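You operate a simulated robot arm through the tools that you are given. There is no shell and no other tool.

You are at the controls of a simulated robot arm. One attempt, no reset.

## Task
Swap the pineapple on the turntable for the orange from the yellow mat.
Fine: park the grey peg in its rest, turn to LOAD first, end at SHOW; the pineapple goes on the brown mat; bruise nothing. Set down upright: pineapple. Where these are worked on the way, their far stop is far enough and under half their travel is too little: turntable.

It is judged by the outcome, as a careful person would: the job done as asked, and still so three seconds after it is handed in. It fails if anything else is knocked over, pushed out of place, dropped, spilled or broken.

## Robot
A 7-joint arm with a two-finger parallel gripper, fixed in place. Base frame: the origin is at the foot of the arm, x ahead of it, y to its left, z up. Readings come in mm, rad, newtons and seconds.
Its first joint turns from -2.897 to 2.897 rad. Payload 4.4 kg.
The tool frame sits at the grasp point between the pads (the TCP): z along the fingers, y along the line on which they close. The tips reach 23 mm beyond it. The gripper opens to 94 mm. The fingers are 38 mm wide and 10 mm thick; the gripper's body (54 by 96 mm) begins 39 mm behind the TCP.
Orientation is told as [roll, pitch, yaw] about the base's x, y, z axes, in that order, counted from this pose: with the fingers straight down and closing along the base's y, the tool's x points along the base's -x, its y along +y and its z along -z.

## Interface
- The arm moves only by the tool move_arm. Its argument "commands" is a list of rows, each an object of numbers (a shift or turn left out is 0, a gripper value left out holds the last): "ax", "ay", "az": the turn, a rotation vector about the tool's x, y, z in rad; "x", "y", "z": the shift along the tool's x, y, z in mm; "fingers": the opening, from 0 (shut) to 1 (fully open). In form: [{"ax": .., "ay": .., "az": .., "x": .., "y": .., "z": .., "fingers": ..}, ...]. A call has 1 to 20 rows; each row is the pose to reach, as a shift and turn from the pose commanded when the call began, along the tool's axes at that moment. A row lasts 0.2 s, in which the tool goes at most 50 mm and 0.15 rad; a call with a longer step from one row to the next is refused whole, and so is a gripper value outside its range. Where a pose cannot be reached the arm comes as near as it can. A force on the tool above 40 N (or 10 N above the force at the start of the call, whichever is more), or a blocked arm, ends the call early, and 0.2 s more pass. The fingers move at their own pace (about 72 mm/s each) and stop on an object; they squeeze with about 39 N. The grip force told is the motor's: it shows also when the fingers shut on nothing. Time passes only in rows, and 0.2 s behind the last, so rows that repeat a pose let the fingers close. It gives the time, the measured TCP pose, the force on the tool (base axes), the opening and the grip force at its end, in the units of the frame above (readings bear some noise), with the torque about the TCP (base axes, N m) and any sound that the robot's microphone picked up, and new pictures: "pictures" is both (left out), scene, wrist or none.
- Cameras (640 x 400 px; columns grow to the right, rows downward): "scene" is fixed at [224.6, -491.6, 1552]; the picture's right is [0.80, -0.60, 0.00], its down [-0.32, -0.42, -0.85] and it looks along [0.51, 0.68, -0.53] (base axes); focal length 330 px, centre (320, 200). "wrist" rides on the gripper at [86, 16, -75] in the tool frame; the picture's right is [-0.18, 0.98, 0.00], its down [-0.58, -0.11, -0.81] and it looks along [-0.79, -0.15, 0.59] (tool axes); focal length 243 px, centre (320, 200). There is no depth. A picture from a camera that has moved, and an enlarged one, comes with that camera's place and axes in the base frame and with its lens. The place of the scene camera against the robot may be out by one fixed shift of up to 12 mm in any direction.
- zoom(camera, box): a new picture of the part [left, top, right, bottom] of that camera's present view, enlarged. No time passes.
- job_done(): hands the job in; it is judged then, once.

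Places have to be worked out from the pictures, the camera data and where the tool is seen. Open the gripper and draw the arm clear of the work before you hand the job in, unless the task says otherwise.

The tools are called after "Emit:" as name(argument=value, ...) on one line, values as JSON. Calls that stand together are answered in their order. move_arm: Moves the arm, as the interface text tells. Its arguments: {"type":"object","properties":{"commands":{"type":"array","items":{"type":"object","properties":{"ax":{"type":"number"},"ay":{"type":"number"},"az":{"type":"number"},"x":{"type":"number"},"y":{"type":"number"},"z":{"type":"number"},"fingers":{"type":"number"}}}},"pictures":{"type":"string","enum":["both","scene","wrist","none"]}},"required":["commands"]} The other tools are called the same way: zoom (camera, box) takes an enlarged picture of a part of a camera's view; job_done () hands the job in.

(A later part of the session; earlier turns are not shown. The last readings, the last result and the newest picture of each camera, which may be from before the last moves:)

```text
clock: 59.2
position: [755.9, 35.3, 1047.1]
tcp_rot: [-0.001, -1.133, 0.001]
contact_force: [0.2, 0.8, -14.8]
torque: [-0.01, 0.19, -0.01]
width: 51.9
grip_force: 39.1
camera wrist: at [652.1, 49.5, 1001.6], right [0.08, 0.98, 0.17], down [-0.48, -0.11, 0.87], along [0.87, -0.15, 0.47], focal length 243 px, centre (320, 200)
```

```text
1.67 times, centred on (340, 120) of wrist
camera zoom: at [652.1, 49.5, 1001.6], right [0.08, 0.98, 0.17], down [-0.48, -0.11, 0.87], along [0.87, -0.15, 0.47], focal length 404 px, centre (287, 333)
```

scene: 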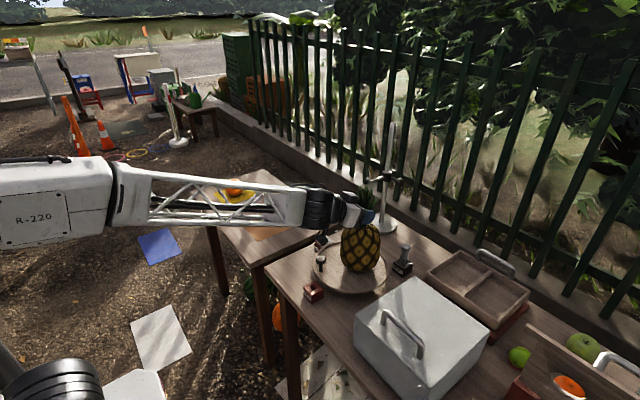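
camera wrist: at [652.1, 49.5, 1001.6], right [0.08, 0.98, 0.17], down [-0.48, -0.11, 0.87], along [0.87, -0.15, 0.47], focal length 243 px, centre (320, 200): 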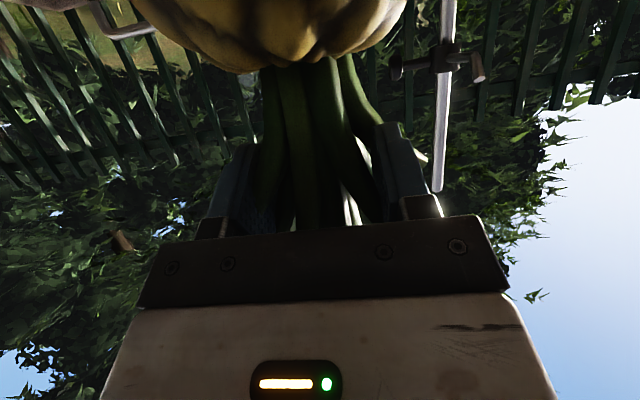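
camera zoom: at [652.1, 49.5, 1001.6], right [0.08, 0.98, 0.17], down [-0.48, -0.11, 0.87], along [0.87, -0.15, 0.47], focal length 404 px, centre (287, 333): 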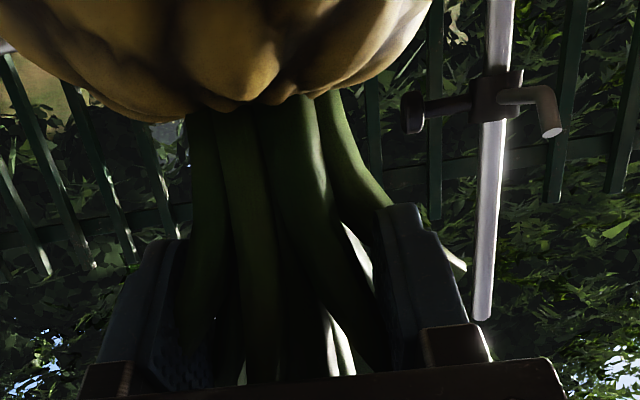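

Now the reading shows -14.8 N (about 1.5 kg) and the crown kept its place in the pads: the pineapple is lifting. I raise another 15 mm and verify there's no slip.

Emit:
move_arm(commands=[{"x": -3.6, "z": -1.7, "fingers": 0}, {"x": -7.2, "z": -3.4, "fingers": 0}, {"x": -10.9, "z": -5.1, "fingers": 0}, {"x": -13.6, "z": -6.4, "fingers": 0}, {"x": -13.6, "z": -6.4, "fingers": 0}])

Emit:
zoom(camera="scene", box=[320, 180, 400, 290])

Emit:
zoom(camera="wrist", box=[160, 0, 520, 240])

```text
clock: 60.4
position: [757.9, 33.5, 1063.3]
tcp_rot: [-0.001, -1.133, 0.001]
contact_force: [0.0, 0.3, -13.5]
torque: [0.0, 0.14, -0.02]
width: 51.8
grip_force: 38.2
camera wrist: at [652.7, 49.5, 1017.3], right [0.08, 0.98, 0.17], down [-0.48, -0.11, 0.87], along [0.87, -0.15, 0.47], focal length 243 px, centre (320, 200)
```

scene: 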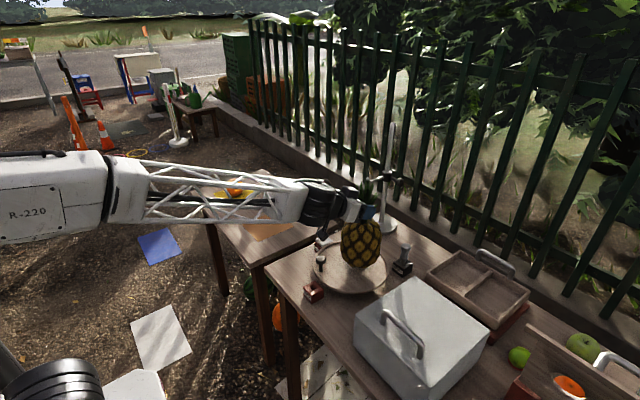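
wrist: 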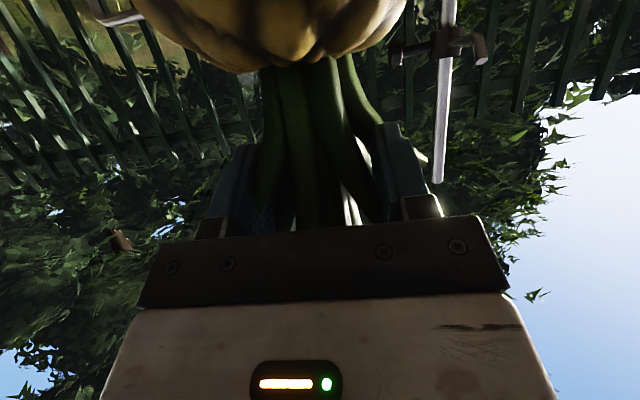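

```text
3.64 times, centred on (360, 235) of scene
camera zoom: at [224.6, -491.6, 1552.0], right [0.8, -0.6, 0.0], down [-0.32, -0.42, -0.85], along [0.51, 0.68, -0.53], focal length 1199 px, centre (174, 73)
```

zoom: 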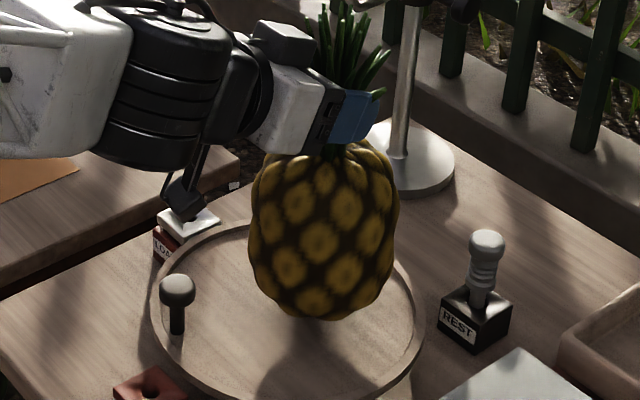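

```text
1.67 times, centred on (340, 120) of wrist
camera zoom: at [652.7, 49.5, 1017.3], right [0.08, 0.98, 0.17], down [-0.48, -0.11, 0.87], along [0.87, -0.15, 0.47], focal length 404 px, centre (287, 333)
```

zoom: 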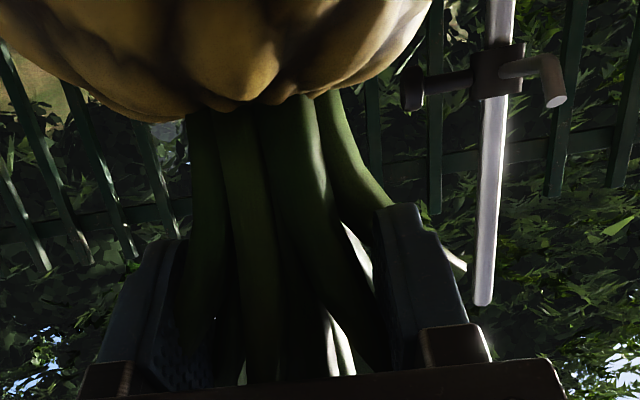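

The pineapple is up ~20 mm, upright and holding (13.5 N, no slip). I lift ~37 mm more, then carry it over to above the brown mat with smooth steps and a matching yaw.

Emit:
move_arm(commands=[{"x": -6, "z": -2.8, "fingers": 0}, {"x": -15, "z": -7, "fingers": 0}, {"x": -25, "z": -11.7, "fingers": 0}, {"x": -33.5, "z": -15.7, "fingers": 0}, {"x": -33.5, "z": -15.7, "fingers": 0}], pictures="none")

Emit:
move_arm(commands=[{"x": 0.21, "y": 5.9, "z": -0.45, "ax": -0.0064, "az": -0.003, "fingers": 0}, {"x": 0.73, "y": 20.7, "z": -1.57, "ax": -0.0223, "az": -0.0104, "fingers": 0}, {"x": 1.57, "y": 44.3, "z": -3.36, "ax": -0.0478, "az": -0.0224, "fingers": 0}, {"x": 2.62, "y": 73.8, "z": -5.6, "ax": -0.0797, "az": -0.0373, "fingers": 0}, {"x": 3.66, "y": 103.4, "z": -7.83, "ax": -0.1115, "az": -0.0521, "fingers": 0}, {"x": 4.71, "y": 132.9, "z": -10.07, "ax": -0.1434, "az": -0.0671, "fingers": 0}, {"x": 5.76, "y": 162.4, "z": -12.31, "ax": -0.1753, "az": -0.082, "fingers": 0}, {"x": 6.81, "y": 191.9, "z": -14.55, "ax": -0.2072, "az": -0.0968, "fingers": 0}, {"x": 7.85, "y": 221.5, "z": -16.79, "ax": -0.239, "az": -0.1118, "fingers": 0}, {"x": 8.9, "y": 251, "z": -19.03, "ax": -0.2709, "az": -0.1267, "fingers": 0}, {"x": 9.95, "y": 280.5, "z": -21.26, "ax": -0.3028, "az": -0.1415, "fingers": 0}, {"x": 10.99, "y": 310.1, "z": -23.5, "ax": -0.3346, "az": -0.1565, "fingers": 0}, {"x": 12.04, "y": 339.6, "z": -25.74, "ax": -0.3665, "az": -0.1714, "fingers": 0}, {"x": 13.09, "y": 369.1, "z": -27.98, "ax": -0.3984, "az": -0.1862, "fingers": 0}, {"x": 14.14, "y": 398.6, "z": -30.22, "ax": -0.4303, "az": -0.2012, "fingers": 0}, {"x": 15.18, "y": 428.2, "z": -32.45, "ax": -0.4621, "az": -0.216, "fingers": 0}, {"x": 16.23, "y": 457.7, "z": -34.69, "ax": -0.494, "az": -0.2309, "fingers": 0}, {"x": 17.07, "y": 481.3, "z": -36.48, "ax": -0.5195, "az": -0.2429, "fingers": 0}, {"x": 17.59, "y": 496.1, "z": -37.6, "ax": -0.5354, "az": -0.2503, "fingers": 0}, {"x": 17.8, "y": 502, "z": -38.05, "ax": -0.5418, "az": -0.2533, "fingers": 0}])

Emit:
zoom(camera="scene", box=[190, 120, 350, 260])

```text
clock: 61.6
position: [757.6, 34.2, 1100.9]
tcp_rot: [-0.002, -1.134, 0.0]
contact_force: [0.8, 0.0, -14.0]
torque: [0.03, 0.19, -0.03]
width: 51.6
grip_force: 38.8
```

```text
clock: 65.8
position: [714.0, 537.1, 1100.6]
tcp_rot: [0.0, -1.134, 0.598]
contact_force: [0.2, -0.4, -14.2]
torque: [-0.09, 0.15, 0.0]
width: 51.6
grip_force: 39.2
camera wrist: at [619.2, 491.0, 1054.3], right [-0.49, 0.86, 0.17], down [-0.34, -0.36, 0.87], along [0.8, 0.37, 0.47], focal length 243 px, centre (320, 200)
```

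scene: 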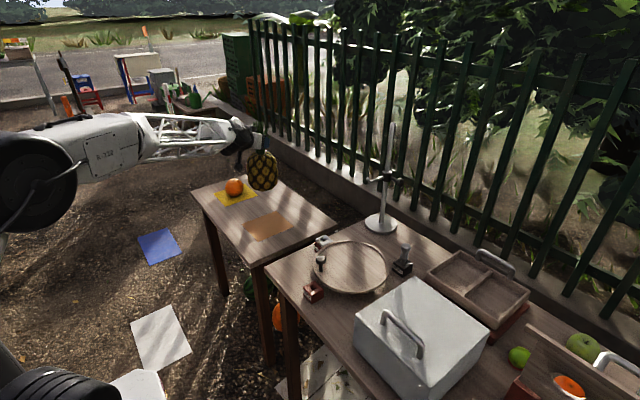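
wrist: 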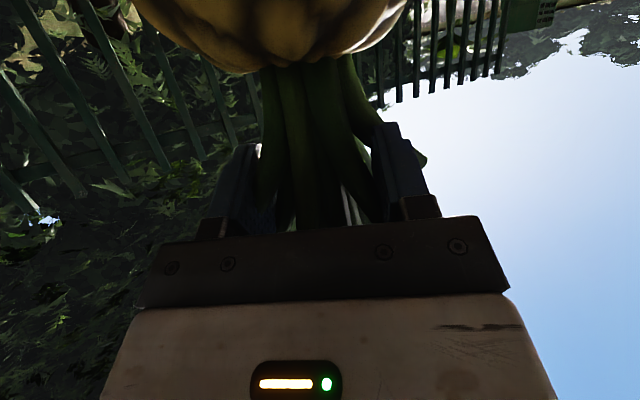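

```text
2.86 times, centred on (270, 190) of scene
camera zoom: at [224.6, -491.6, 1552.0], right [0.8, -0.6, 0.0], down [-0.32, -0.42, -0.85], along [0.51, 0.68, -0.53], focal length 942 px, centre (463, 229)
```

zoom: 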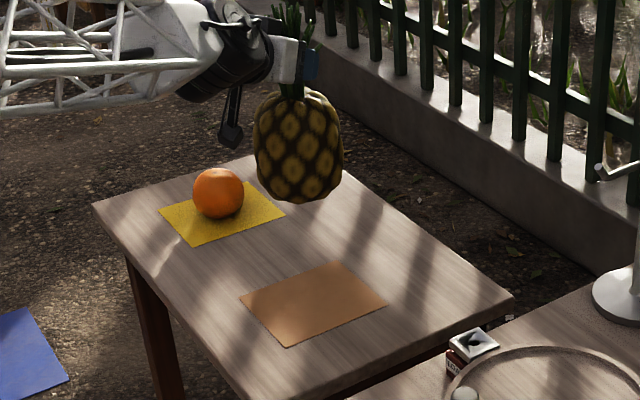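

The pineapple hangs upright above the brown mat (TCP (714,537)). Bottom is ~193 mm below the TCP, so contact is expected near TCP z≈919; I descend to ~945 first.

Emit:
move_arm(commands=[{"x": 8, "z": 3.7, "fingers": 0}, {"x": 24, "z": 11.2, "fingers": 0}, {"x": 44, "z": 20.6, "fingers": 0}, {"x": 64, "z": 29.9, "fingers": 0}, {"x": 84, "z": 39.3, "fingers": 0}, {"x": 104, "z": 48.6, "fingers": 0}, {"x": 121, "z": 56.6, "fingers": 0}, {"x": 133, "z": 62.2, "fingers": 0}, {"x": 140.4, "z": 65.6, "fingers": 0}, {"x": 140.4, "z": 65.6, "fingers": 0}])

Emit:
zoom(camera="scene", box=[210, 140, 330, 260])

```text
clock: 68.0
position: [714.3, 537.3, 944.7]
tcp_rot: [0.0, -1.132, 0.599]
contact_force: [-0.5, 0.0, -14.2]
torque: [-0.08, 0.13, -0.02]
width: 51.8
grip_force: 38.8
camera wrist: at [620.0, 490.4, 898.2], right [-0.49, 0.86, 0.17], down [-0.34, -0.36, 0.87], along [0.8, 0.37, 0.47], focal length 243 px, centre (320, 200)
```

scene: 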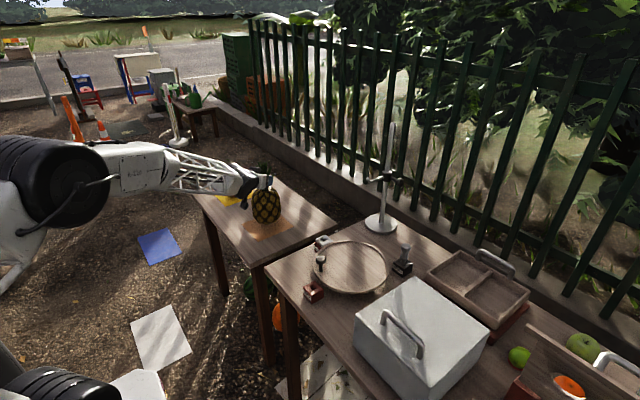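
wrist: 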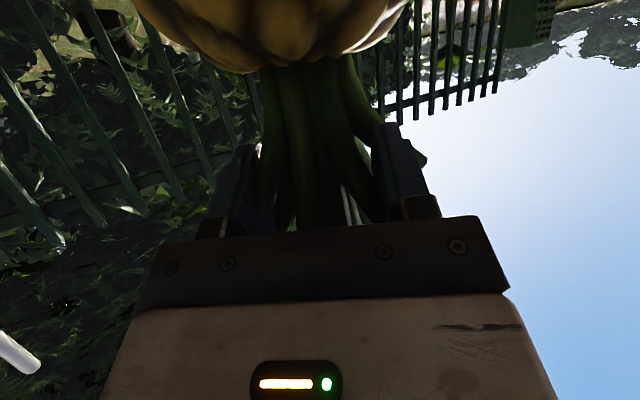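

```text
3.33 times, centred on (270, 200) of scene
camera zoom: at [224.6, -491.6, 1552.0], right [0.8, -0.6, 0.0], down [-0.32, -0.42, -0.85], along [0.51, 0.68, -0.53], focal length 1099 px, centre (487, 200)
```

zoom: 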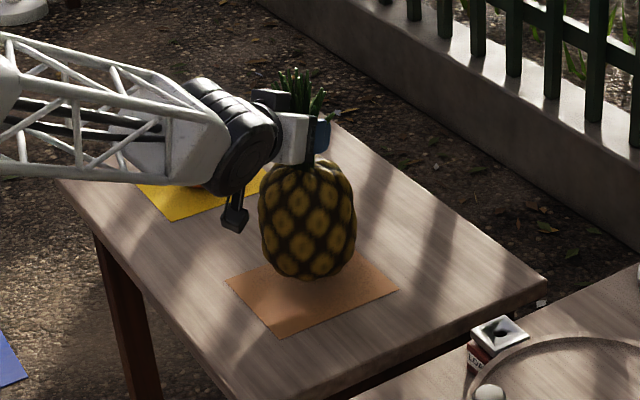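

It is centred over the mat with ~25 mm to go. I lower slowly, watching the load.

Emit:
move_arm(commands=[{"x": 3.6, "z": 1.7, "fingers": 0}, {"x": 7.2, "z": 3.4, "fingers": 0}, {"x": 10.9, "z": 5.1, "fingers": 0}, {"x": 14.5, "z": 6.8, "fingers": 0}, {"x": 17.2, "z": 8.1, "fingers": 0}, {"x": 17.2, "z": 8.1, "fingers": 0}], pictures="none")

```text
clock: 69.4
position: [713.2, 535.6, 927.1]
tcp_rot: [0.001, -1.134, 0.598]
contact_force: [0.0, 0.7, -14.3]
torque: [-0.11, 0.16, -0.02]
width: 51.7
grip_force: 38.7
```

Emit:
move_arm(commands=[{"x": 1.4, "z": 0.6, "fingers": 0}, {"x": 2.7, "z": 1.3, "fingers": 0}, {"x": 4.1, "z": 1.9, "fingers": 0}, {"x": 5.4, "z": 2.5, "fingers": 0}, {"x": 5.4, "z": 2.5, "fingers": 0}])

Emit:
zoom(camera="scene", box=[230, 170, 310, 250])

```text
clock: 70.6
position: [714.2, 537.8, 920.0]
tcp_rot: [0.0, -1.133, 0.599]
contact_force: [0.2, 0.1, -14.7]
torque: [-0.09, 0.13, 0.02]
width: 51.3
grip_force: 39.2
camera wrist: at [618.8, 490.1, 874.0], right [-0.49, 0.86, 0.17], down [-0.34, -0.36, 0.87], along [0.8, 0.37, 0.47], focal length 243 px, centre (320, 200)
```

scene: 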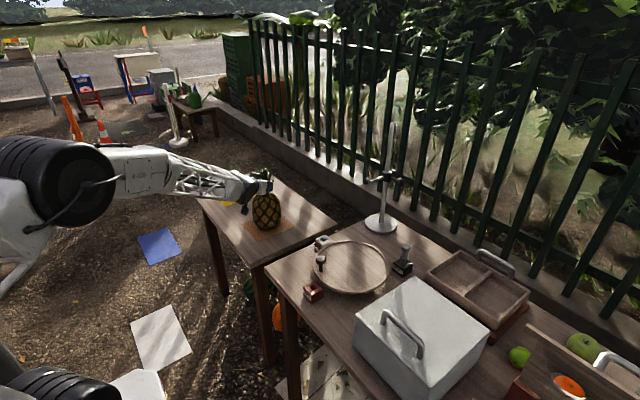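
wrist: 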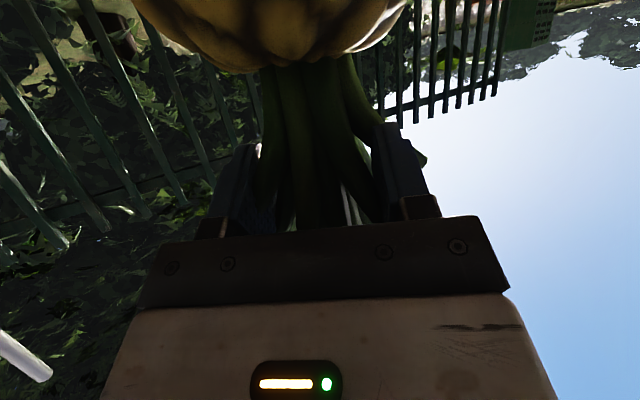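

```text
5.00 times, centred on (270, 210) of scene
camera zoom: at [224.6, -491.6, 1552.0], right [0.8, -0.6, 0.0], down [-0.32, -0.42, -0.85], along [0.51, 0.68, -0.53], focal length 1648 px, centre (570, 150)
```

zoom: 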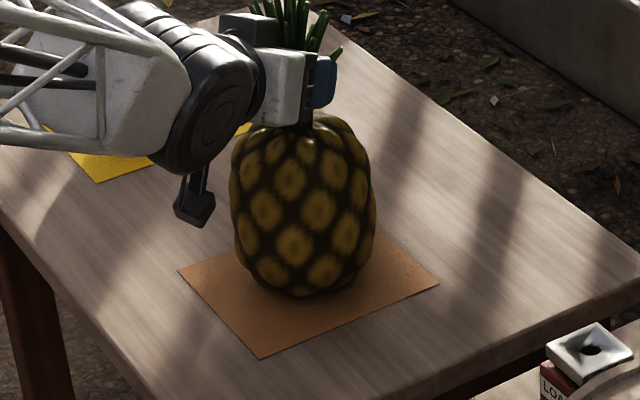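

Full weight still on the gripper, so not yet touching. I continue in ~1.5 mm steps.

Emit:
move_arm(commands=[{"x": 1.2, "z": 0.55, "fingers": 0}, {"x": 2.4, "z": 1.1, "fingers": 0}, {"x": 3.6, "z": 1.7, "fingers": 0}, {"x": 3.6, "z": 1.7, "fingers": 0}], pictures="none")

Emit:
move_arm(commands=[{"x": 1.2, "z": 0.55, "fingers": 0}, {"x": 2.4, "z": 1.1, "fingers": 0}, {"x": 3.6, "z": 1.7, "fingers": 0}, {"x": 3.6, "z": 1.7, "fingers": 0}], pictures="none")

```text
clock: 71.6
position: [714.3, 535.5, 916.6]
tcp_rot: [-0.001, -1.132, 0.598]
contact_force: [0.0, -0.4, -13.7]
torque: [-0.05, 0.13, -0.02]
width: 51.5
grip_force: 39.1
```

```text
clock: 72.6
position: [714.3, 537.8, 914.1]
tcp_rot: [0.0, -1.137, 0.599]
contact_force: [-5.0, -2.7, 11.5]
torque: [-0.28, 0.62, 0.06]
width: 51.8
grip_force: 39.1
```

Contact made: the reading went from -14 to +11 N, so the mat carries the pineapple. I back off 1 mm to unload, and look before opening.

Emit:
move_arm(commands=[{"x": -0.5, "z": -0.25, "fingers": 0}, {"x": -0.9, "z": -0.4, "fingers": 0}, {"x": -0.9, "z": -0.4, "fingers": 0}])

Emit:
zoom(camera="scene", box=[230, 170, 310, 250])

Emit:
zoom(camera="wrist", box=[160, 0, 520, 240])

```text
clock: 73.4
position: [714.6, 536.5, 915.2]
tcp_rot: [0.0, -1.135, 0.598]
contact_force: [0.1, 3.6, 18.1]
torque: [0.89, -1.16, -0.02]
width: 52.0
grip_force: 39.2
camera wrist: at [619.0, 490.3, 868.3], right [-0.49, 0.86, 0.17], down [-0.34, -0.36, 0.87], along [0.8, 0.37, 0.47], focal length 243 px, centre (320, 200)
```

scene: 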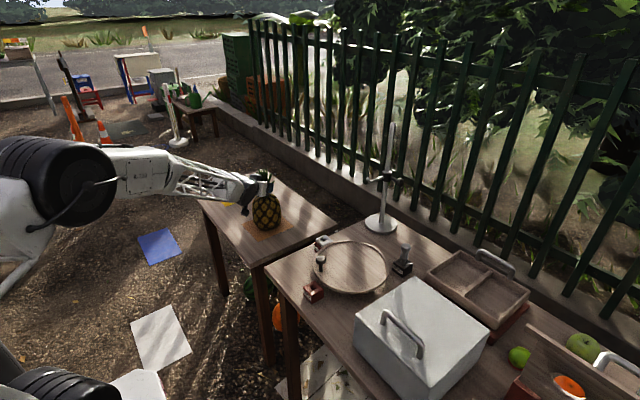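
wrist: 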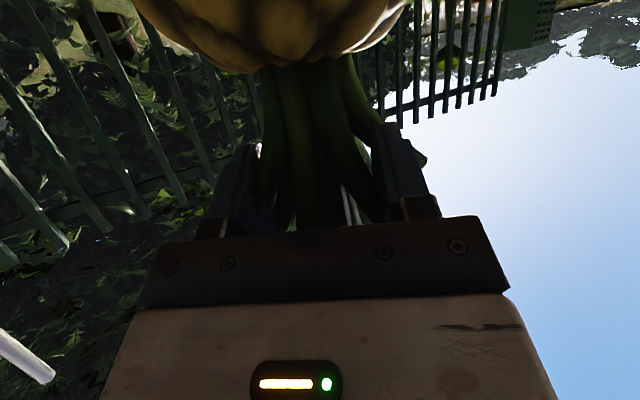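

```text
5.00 times, centred on (270, 210) of scene
camera zoom: at [224.6, -491.6, 1552.0], right [0.8, -0.6, 0.0], down [-0.32, -0.42, -0.85], along [0.51, 0.68, -0.53], focal length 1648 px, centre (570, 150)
```

zoom: 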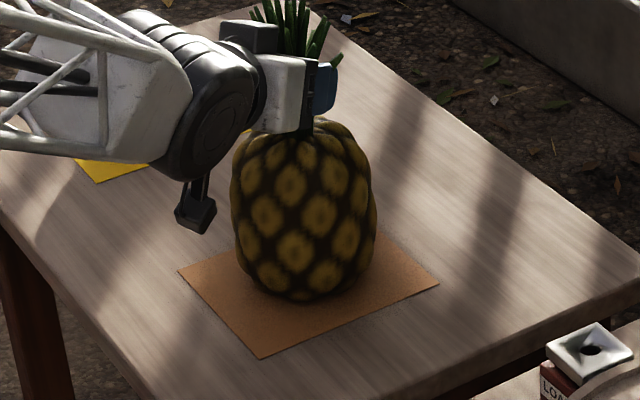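

```text
1.67 times, centred on (340, 120) of wrist
camera zoom: at [619.0, 490.3, 868.3], right [-0.49, 0.86, 0.17], down [-0.34, -0.36, 0.87], along [0.8, 0.37, 0.47], focal length 404 px, centre (287, 333)
```

zoom: 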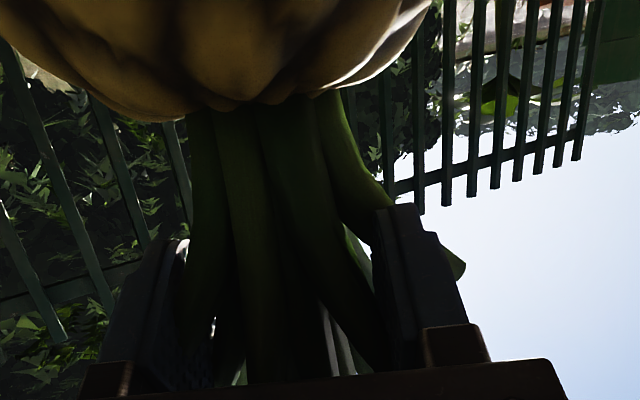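

Still pressing (+18 N). I back off a bit more, until the load is near neutral.

Emit:
move_arm(commands=[{"x": -0.7, "z": -0.3, "fingers": 0}, {"x": -1.4, "z": -0.65, "fingers": 0}, {"x": -1.4, "z": -0.65, "fingers": 0}], pictures="none")

```text
clock: 74.2
position: [715.8, 536.8, 914.8]
tcp_rot: [-0.001, -1.131, 0.599]
contact_force: [1.9, 5.7, 7.7]
torque: [0.68, -0.49, 0.11]
width: 51.8
grip_force: 38.8
```

Emit:
move_arm(commands=[{"x": -0.5, "z": -0.2, "fingers": 0}, {"x": -0.9, "z": -0.4, "fingers": 0}, {"x": -0.9, "z": -0.4, "fingers": 0}, {"x": -0.9, "z": -0.4, "fingers": 0}], pictures="none")

```text
clock: 75.2
position: [714.1, 535.9, 915.2]
tcp_rot: [-0.002, -1.133, 0.6]
contact_force: [3.0, -1.4, -6.9]
torque: [-0.37, -0.39, 0.04]
width: 51.9
grip_force: 39.0
```

Load is nearly neutral (-7 N, about half the weight on the mat). I open the fingers slowly and let the pineapple settle.

Emit:
move_arm(commands=[{"fingers": 0.57}, {"fingers": 0.6}, {"fingers": 0.65}, {"fingers": 0.75}, {"fingers": 0.9}, {"fingers": 1.0}, {"fingers": 1.0}])

Emit:
zoom(camera="scene", box=[230, 170, 310, 250])

Emit:
zoom(camera="wrist", box=[160, 0, 520, 240])

```text
clock: 76.8
position: [713.8, 536.3, 917.0]
tcp_rot: [0.0, -1.134, 0.597]
contact_force: [-0.8, -0.2, -1.2]
torque: [0.02, -0.02, 0.01]
width: 94.2
grip_force: 0.0
camera wrist: at [618.7, 490.2, 869.9], right [-0.49, 0.86, 0.17], down [-0.34, -0.36, 0.87], along [0.8, 0.37, 0.47], focal length 243 px, centre (320, 200)
```

scene: 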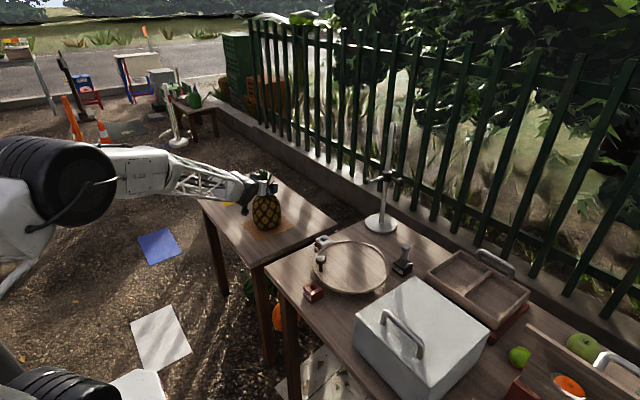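
wrist: 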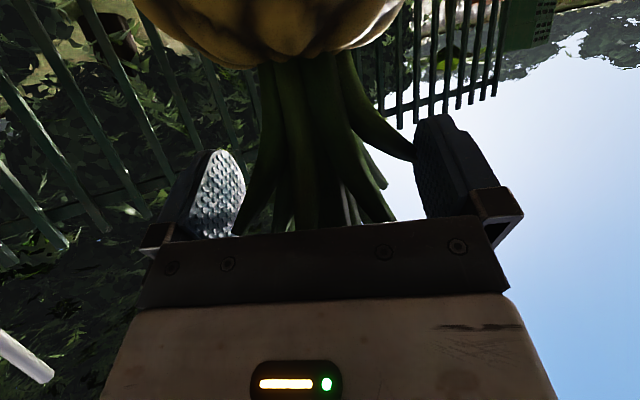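

```text
5.00 times, centred on (270, 210) of scene
camera zoom: at [224.6, -491.6, 1552.0], right [0.8, -0.6, 0.0], down [-0.32, -0.42, -0.85], along [0.51, 0.68, -0.53], focal length 1648 px, centre (570, 150)
```

zoom: 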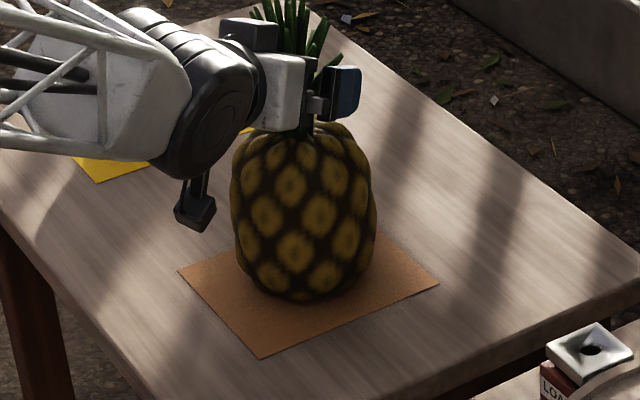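

```text
1.67 times, centred on (340, 120) of wrist
camera zoom: at [618.7, 490.2, 869.9], right [-0.49, 0.86, 0.17], down [-0.34, -0.36, 0.87], along [0.8, 0.37, 0.47], focal length 404 px, centre (287, 333)
```

zoom: 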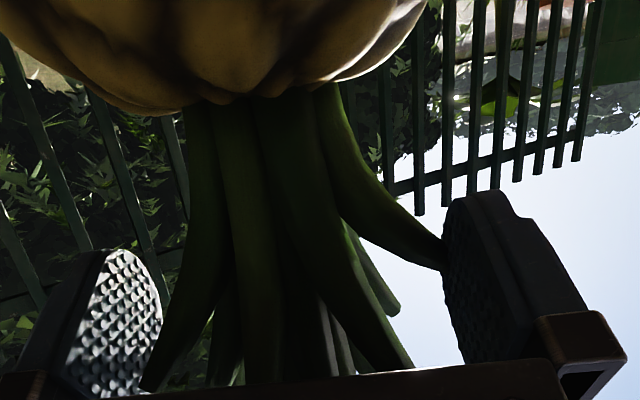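

The pineapple stands free and upright on the brown mat. I withdraw straight back along the approach.

Emit:
move_arm(commands=[{"x": 4.2, "z": -9.1, "fingers": 1.0}, {"x": 10.6, "z": -22.6, "fingers": 1.0}, {"x": 19.1, "z": -40.8, "fingers": 1.0}, {"x": 29.6, "z": -63.4, "fingers": 1.0}, {"x": 42.3, "z": -90.6, "fingers": 1.0}, {"x": 55, "z": -117.8, "fingers": 1.0}, {"x": 55, "z": -117.8, "fingers": 1.0}])

Emit:
zoom(camera="scene", box=[200, 130, 320, 260])

```text
clock: 78.4
position: [608.0, 464.8, 916.6]
tcp_rot: [-0.001, -1.134, 0.599]
contact_force: [-0.3, 0.2, -0.1]
torque: [0.01, -0.01, -0.05]
width: 94.1
grip_force: 0.1
camera wrist: at [512.5, 417.5, 871.1], right [-0.49, 0.86, 0.17], down [-0.34, -0.36, 0.87], along [0.8, 0.37, 0.47], focal length 243 px, centre (320, 200)
```

scene: 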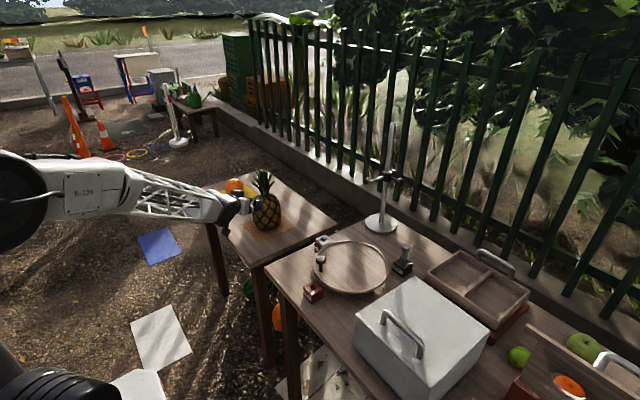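
wrist: 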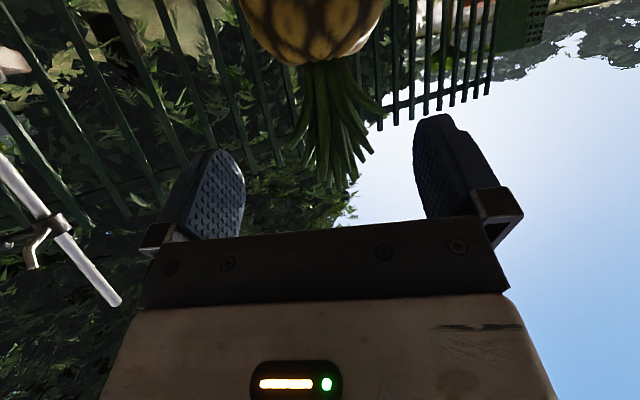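

```text
3.08 times, centred on (260, 195) of scene
camera zoom: at [224.6, -491.6, 1552.0], right [0.8, -0.6, 0.0], down [-0.32, -0.42, -0.85], along [0.51, 0.68, -0.53], focal length 1014 px, centre (505, 215)
```

zoom: 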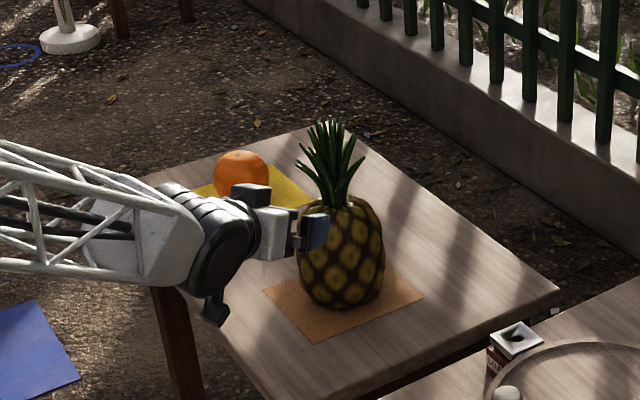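

Pineapple done: upright and central on the brown mat. Now toward the orange: I first bring the tool back to vertical while rising, then move to view the orange from a raised pose.

Emit:
move_arm(commands=[{"x": -9.6, "z": -4.5, "ay": 0.14, "fingers": 1.0}, {"x": -19.2, "z": -9, "ay": 0.28, "fingers": 1.0}, {"x": -28.9, "z": -13.5, "ay": 0.42, "fingers": 1.0}, {"x": -38.5, "z": -18, "ay": 0.56, "fingers": 1.0}, {"x": -48.1, "z": -22.5, "ay": 0.7, "fingers": 1.0}, {"x": -57.8, "z": -27, "ay": 0.84, "fingers": 1.0}, {"x": -67.4, "z": -31.5, "ay": 0.98, "fingers": 1.0}, {"x": -77, "z": -36, "ay": 1.12, "fingers": 1.0}, {"x": -77, "z": -36, "ay": 1.134, "fingers": 1.0}], pictures="none")

Emit:
move_arm(commands=[{"x": -9, "y": 31.4, "az": -0.046, "fingers": 1.0}, {"x": -17.9, "y": 62.9, "az": -0.091, "fingers": 1.0}, {"x": -26.9, "y": 94.3, "az": -0.137, "fingers": 1.0}, {"x": -35.8, "y": 125.7, "az": -0.183, "fingers": 1.0}, {"x": -44.8, "y": 157.2, "az": -0.228, "fingers": 1.0}, {"x": -53.7, "y": 188.6, "az": -0.274, "fingers": 1.0}, {"x": -53.7, "y": 188.6, "az": -0.274, "fingers": 1.0}])

Emit:
zoom(camera="wrist", box=[220, 60, 420, 220])

```text
clock: 80.4
position: [607.4, 462.1, 1000.1]
tcp_rot: [0.0, 0.003, 0.599]
contact_force: [-0.2, 0.6, 0.5]
torque: [0.02, -0.01, 0.01]
width: 93.9
grip_force: 0.0
out of reach, approached as far as the arm can: row 4, 5
```

```text
clock: 82.0
position: [544.0, 648.9, 1001.5]
tcp_rot: [-0.001, 0.001, 0.874]
contact_force: [0.2, 0.3, -0.1]
torque: [-0.01, -0.02, 0.04]
width: 94.0
grip_force: 0.1
camera wrist: at [475.3, 592.6, 1078.3], right [-0.64, 0.77, 0.0], down [0.46, 0.38, 0.81], along [0.62, 0.51, -0.59], focal length 243 px, centre (320, 200)
```

scene: 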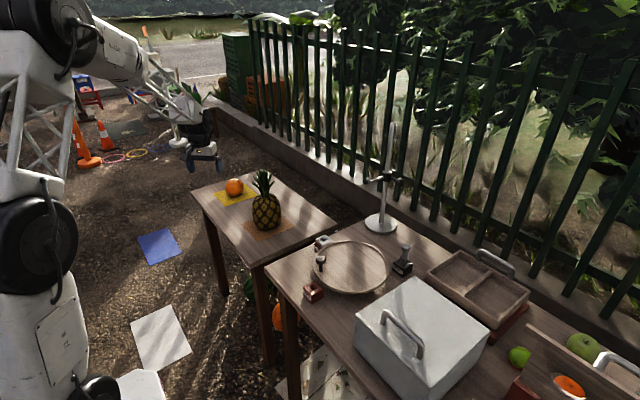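
wrist: 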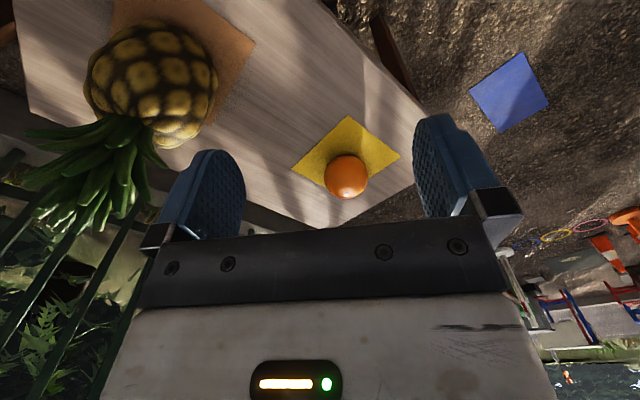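

```text
2.50 times, centred on (320, 140) of wrist
camera zoom: at [475.3, 592.6, 1078.3], right [-0.64, 0.77, 0.0], down [0.46, 0.38, 0.81], along [0.62, 0.51, -0.59], focal length 606 px, centre (320, 350)
```

zoom: 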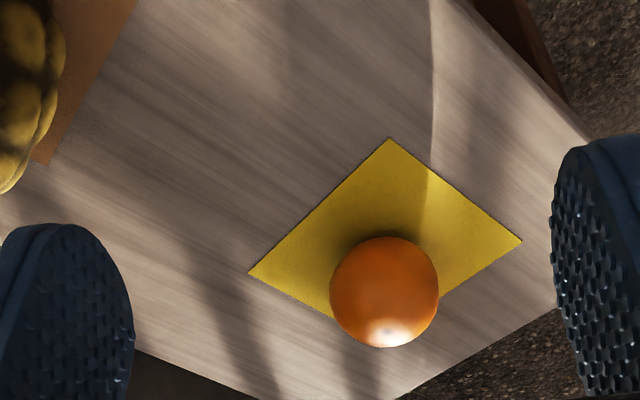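

The orange measures ≈84 mm across at ≈(711,852,768), i.e. 1110 mm out, so I need a tilted tool to reach it. I tilt 42° here first, then move to a pre-approach point behind and above the orange.

Emit:
move_arm(commands=[{"ay": -0.122, "fingers": 1.0}, {"ay": -0.244, "fingers": 1.0}, {"ay": -0.367, "fingers": 1.0}, {"ay": -0.489, "fingers": 1.0}, {"ay": -0.611, "fingers": 1.0}, {"ay": -0.733, "fingers": 1.0}, {"ay": -0.733, "fingers": 1.0}])

```text
clock: 83.6
position: [544.7, 649.9, 1000.3]
tcp_rot: [0.0, -0.736, 0.873]
contact_force: [0.3, 0.3, -0.4]
torque: [-0.01, 0.01, 0.0]
width: 94.1
grip_force: 0.0
camera wrist: at [458.9, 571.9, 999.5], right [-0.67, 0.74, 0.12], down [0.01, -0.15, 0.99], along [0.75, 0.66, 0.09], focal length 243 px, centre (320, 200)
```

scene: 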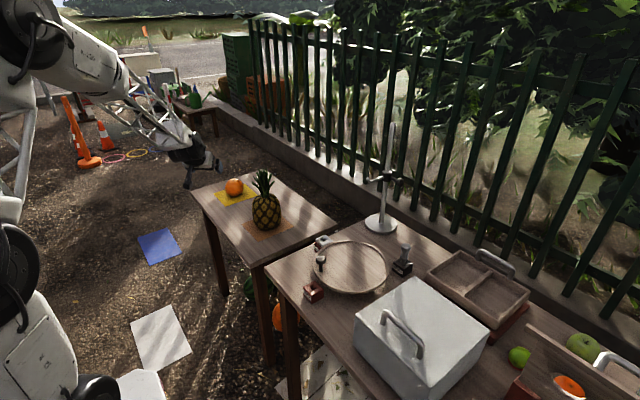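
wrist: 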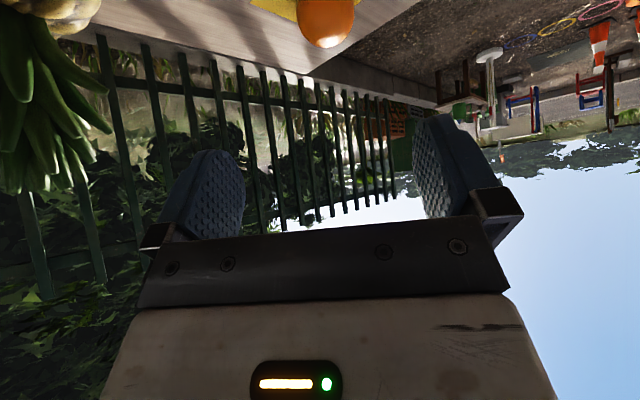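

Tilt is fine. I advance to the pre-approach point (~1031 mm out, z≈860), which also tests the reach.

Emit:
move_arm(commands=[{"x": -5.9, "y": 0.4, "z": 32.4, "fingers": 1.0}, {"x": -11.9, "y": 0.7, "z": 64.7, "fingers": 1.0}, {"x": -17.8, "y": 1.1, "z": 97.1, "fingers": 1.0}, {"x": -23.8, "y": 1.4, "z": 129.5, "fingers": 1.0}, {"x": -29.7, "y": 1.8, "z": 161.9, "fingers": 1.0}, {"x": -35.7, "y": 2.1, "z": 194.2, "fingers": 1.0}, {"x": -41.6, "y": 2.5, "z": 226.6, "fingers": 1.0}, {"x": -41.6, "y": 2.5, "z": 226.6, "fingers": 1.0}])

Emit:
zoom(camera="wrist", box=[180, 0, 500, 240])

Emit:
zoom(camera="scene", box=[180, 120, 300, 250])

```text
clock: 85.4
position: [661.2, 792.4, 860.4]
tcp_rot: [0.0, -0.732, 0.872]
contact_force: [0.1, 0.7, 0.0]
torque: [-0.02, 0.01, 0.04]
width: 94.1
grip_force: 0.0
camera wrist: at [573.3, 713.9, 858.4], right [-0.66, 0.74, 0.12], down [0.01, -0.15, 0.99], along [0.75, 0.66, 0.09], focal length 243 px, centre (320, 200)
```

scene: 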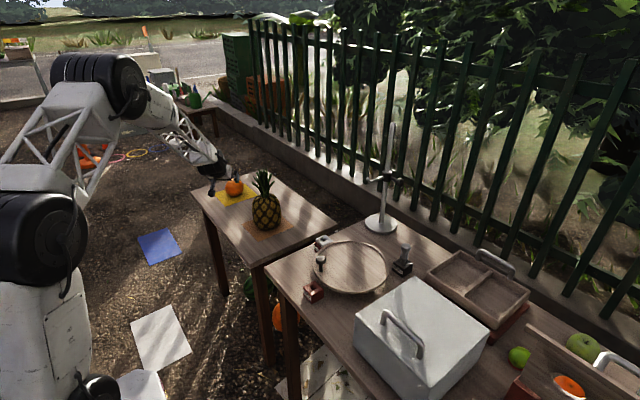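
wrist: 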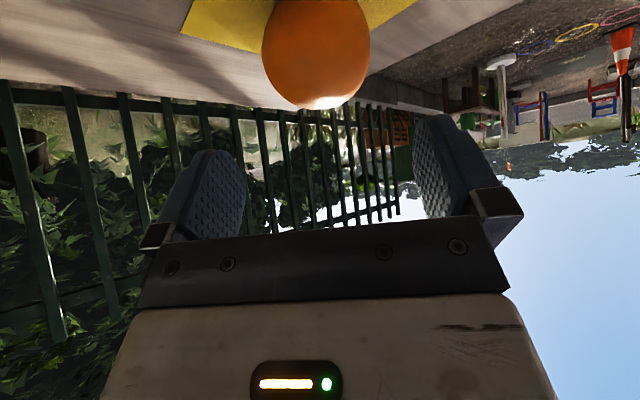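

```text
1.67 times, centred on (340, 120) of wrist
camera zoom: at [573.3, 713.9, 858.4], right [-0.66, 0.74, 0.12], down [0.01, -0.15, 0.99], along [0.75, 0.66, 0.09], focal length 404 px, centre (287, 333)
```

zoom: 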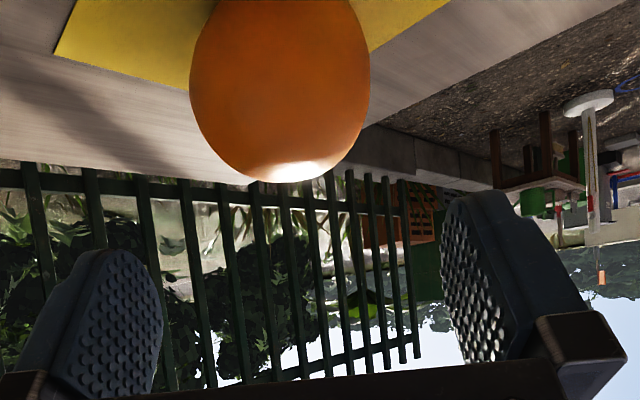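

```text
3.08 times, centred on (240, 185) of scene
camera zoom: at [224.6, -491.6, 1552.0], right [0.8, -0.6, 0.0], down [-0.32, -0.42, -0.85], along [0.51, 0.68, -0.53], focal length 1014 px, centre (566, 246)
```

zoom: 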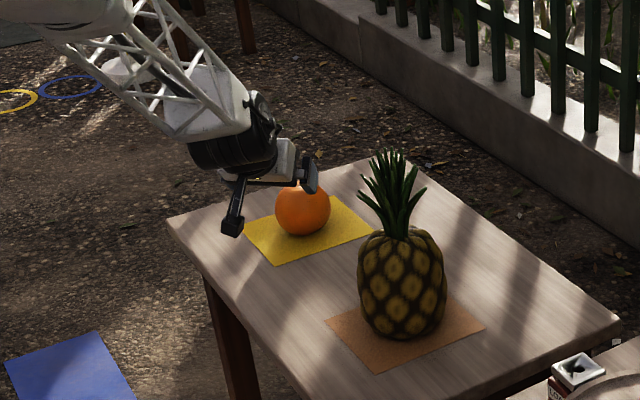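

Reach is fine. I zoom in on the orange to pin down its centre and diameter before committing.

Emit:
zoom(camera="wrist", box=[240, 0, 400, 115])

Emit:
zoom(camera="scene", box=[200, 160, 270, 215])

```text
3.48 times, centred on (320, 58) of wrist
camera zoom: at [573.3, 713.9, 858.4], right [-0.66, 0.74, 0.12], down [0.01, -0.15, 0.99], along [0.75, 0.66, 0.09], focal length 844 px, centre (320, 696)
```

zoom: 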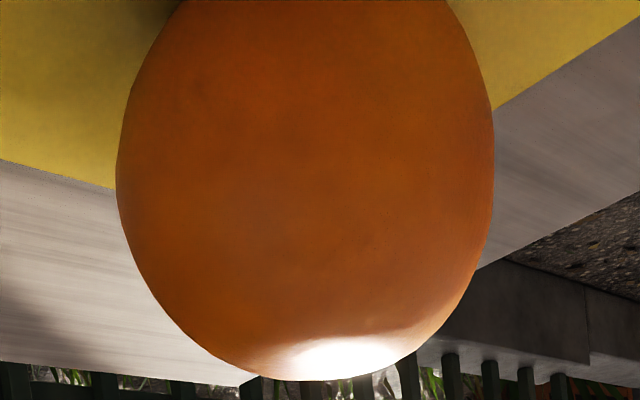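

```text
7.27 times, centred on (235, 188) of scene
camera zoom: at [224.6, -491.6, 1552.0], right [0.8, -0.6, 0.0], down [-0.32, -0.42, -0.85], along [0.51, 0.68, -0.53], focal length 2397 px, centre (938, 291)
```

zoom: 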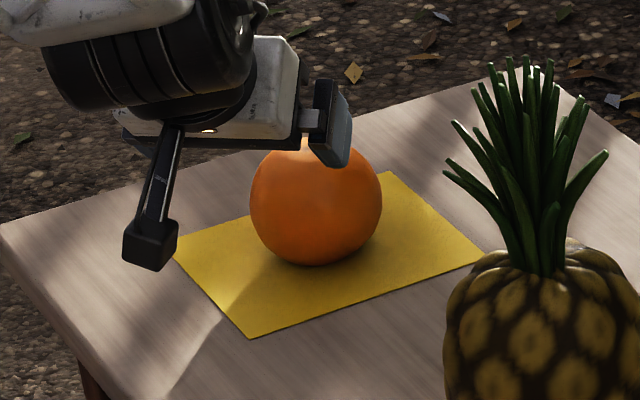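

Combined estimate: orange centre ≈1112 mm out, lateral offset ≈2.5 mm, radius 42, z≈765, leaving ~5 mm clearance per side. I advance 55 mm along the tool axis and check lateral centring.

Emit:
move_arm(commands=[{"x": 0.5, "y": -0.2, "z": 14, "fingers": 1.0}, {"x": 1, "y": -0.5, "z": 28, "fingers": 1.0}, {"x": 1.5, "y": -0.8, "z": 42, "fingers": 1.0}, {"x": 2, "y": -1, "z": 55, "fingers": 1.0}, {"x": 2, "y": -1, "z": 55, "fingers": 1.0}])

Emit:
zoom(camera="wrist", box=[160, 0, 520, 240])

Emit:
zoom(camera="scene", box=[200, 160, 270, 215])

```text
clock: 86.6
position: [683.8, 817.1, 818.0]
tcp_rot: [-0.002, -0.733, 0.871]
contact_force: [0.3, 0.3, -0.6]
torque: [-0.01, 0.01, 0.01]
width: 93.8
grip_force: 0.0
camera wrist: at [597.4, 739.4, 816.2], right [-0.66, 0.74, 0.12], down [0.01, -0.15, 0.99], along [0.75, 0.66, 0.09], focal length 243 px, centre (320, 200)
```

scene: 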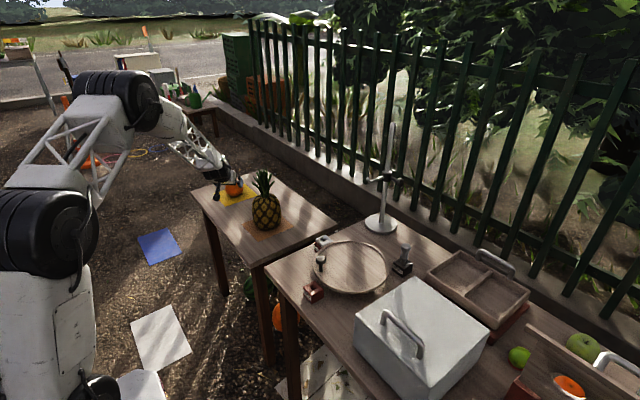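
wrist: 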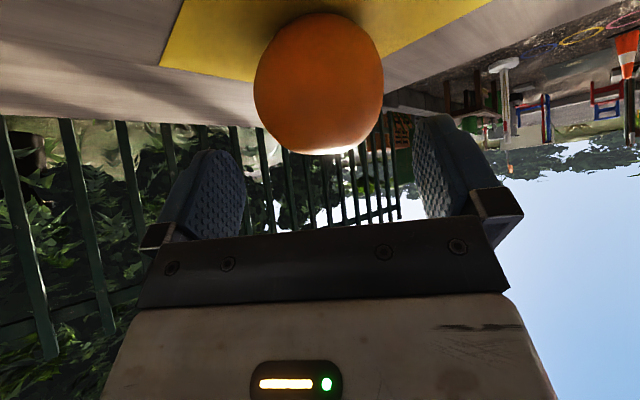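

```text
1.67 times, centred on (340, 120) of wrist
camera zoom: at [597.4, 739.4, 816.2], right [-0.66, 0.74, 0.12], down [0.01, -0.15, 0.99], along [0.75, 0.66, 0.09], focal length 404 px, centre (287, 333)
```

zoom: 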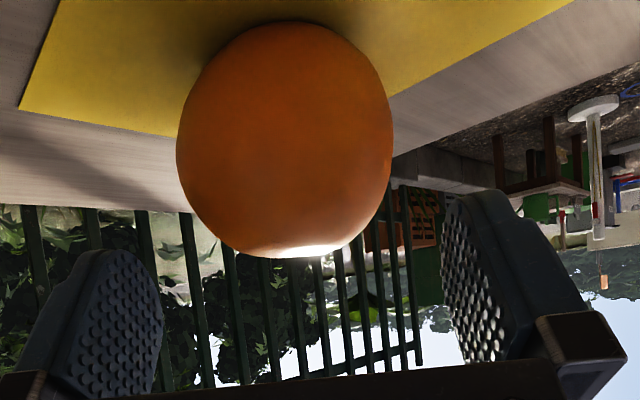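

```text
7.27 times, centred on (235, 188) of scene
camera zoom: at [224.6, -491.6, 1552.0], right [0.8, -0.6, 0.0], down [-0.32, -0.42, -0.85], along [0.51, 0.68, -0.53], focal length 2397 px, centre (938, 291)
```

zoom: 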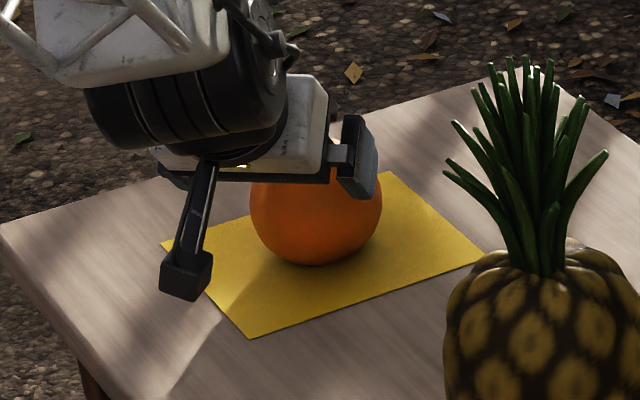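

The full silhouette gives: centre on the tool axis 77 mm ahead, lateral error ≈1 mm. I advance ~69 mm slowly (leaving ~5 mm between palm and orange) with a 1 mm lateral correction.

Emit:
move_arm(commands=[{"x": 0.1, "y": -0.5, "z": 10, "fingers": 1.0}, {"x": 0.2, "y": -1, "z": 20, "fingers": 1.0}, {"x": 0.3, "y": -1, "z": 30, "fingers": 1.0}, {"x": 0.4, "y": -1, "z": 40, "fingers": 1.0}, {"x": 0.4, "y": -1, "z": 40, "fingers": 1.0}])

Emit:
zoom(camera="wrist", box=[160, 0, 520, 240])

Emit:
zoom(camera="scene", box=[200, 160, 270, 215])

```text
clock: 87.8
position: [700.9, 836.3, 788.0]
tcp_rot: [-0.001, -0.734, 0.873]
contact_force: [-0.4, -0.2, -0.4]
torque: [0.01, 0.0, 0.01]
width: 94.0
grip_force: 0.0
camera wrist: at [614.4, 758.9, 786.4], right [-0.66, 0.74, 0.12], down [0.01, -0.15, 0.99], along [0.75, 0.66, 0.09], focal length 243 px, centre (320, 200)
```

scene: 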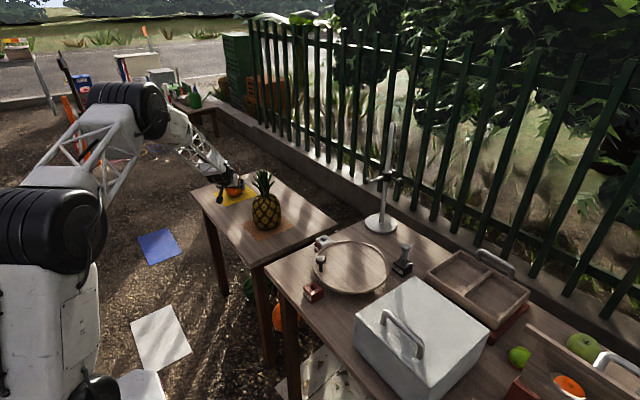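
wrist: 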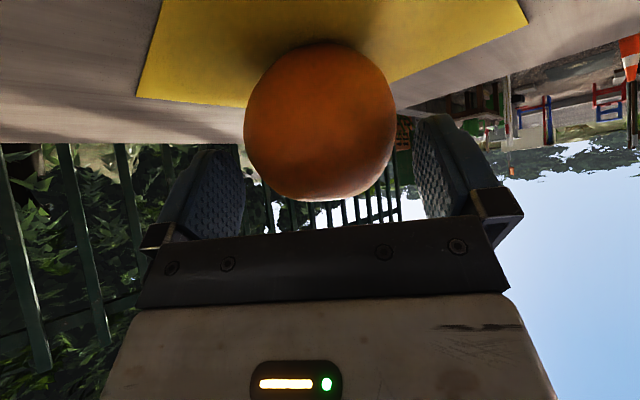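

```text
1.67 times, centred on (340, 120) of wrist
camera zoom: at [614.4, 758.9, 786.4], right [-0.66, 0.74, 0.12], down [0.01, -0.15, 0.99], along [0.75, 0.66, 0.09], focal length 404 px, centre (287, 333)
```

zoom: 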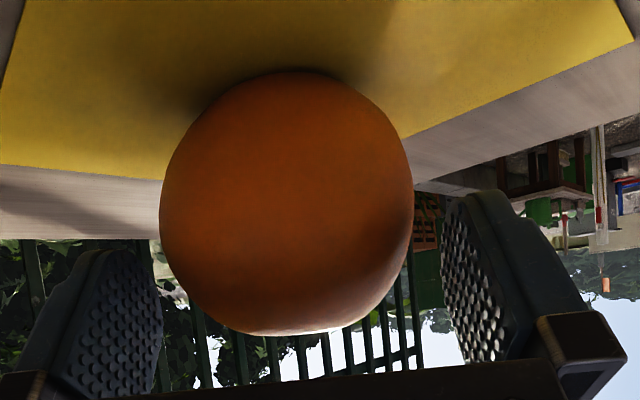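

```text
7.27 times, centred on (235, 188) of scene
camera zoom: at [224.6, -491.6, 1552.0], right [0.8, -0.6, 0.0], down [-0.32, -0.42, -0.85], along [0.51, 0.68, -0.53], focal length 2397 px, centre (938, 291)
```

zoom: 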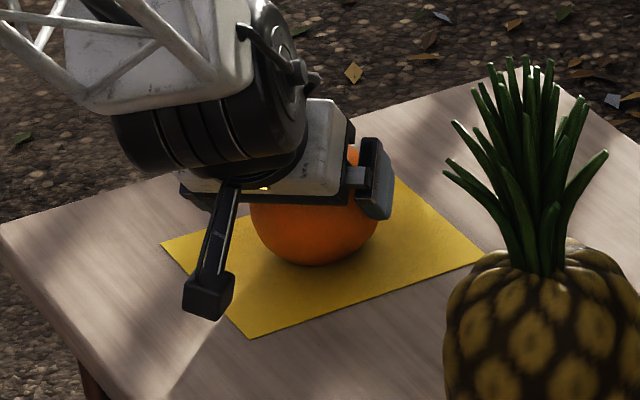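

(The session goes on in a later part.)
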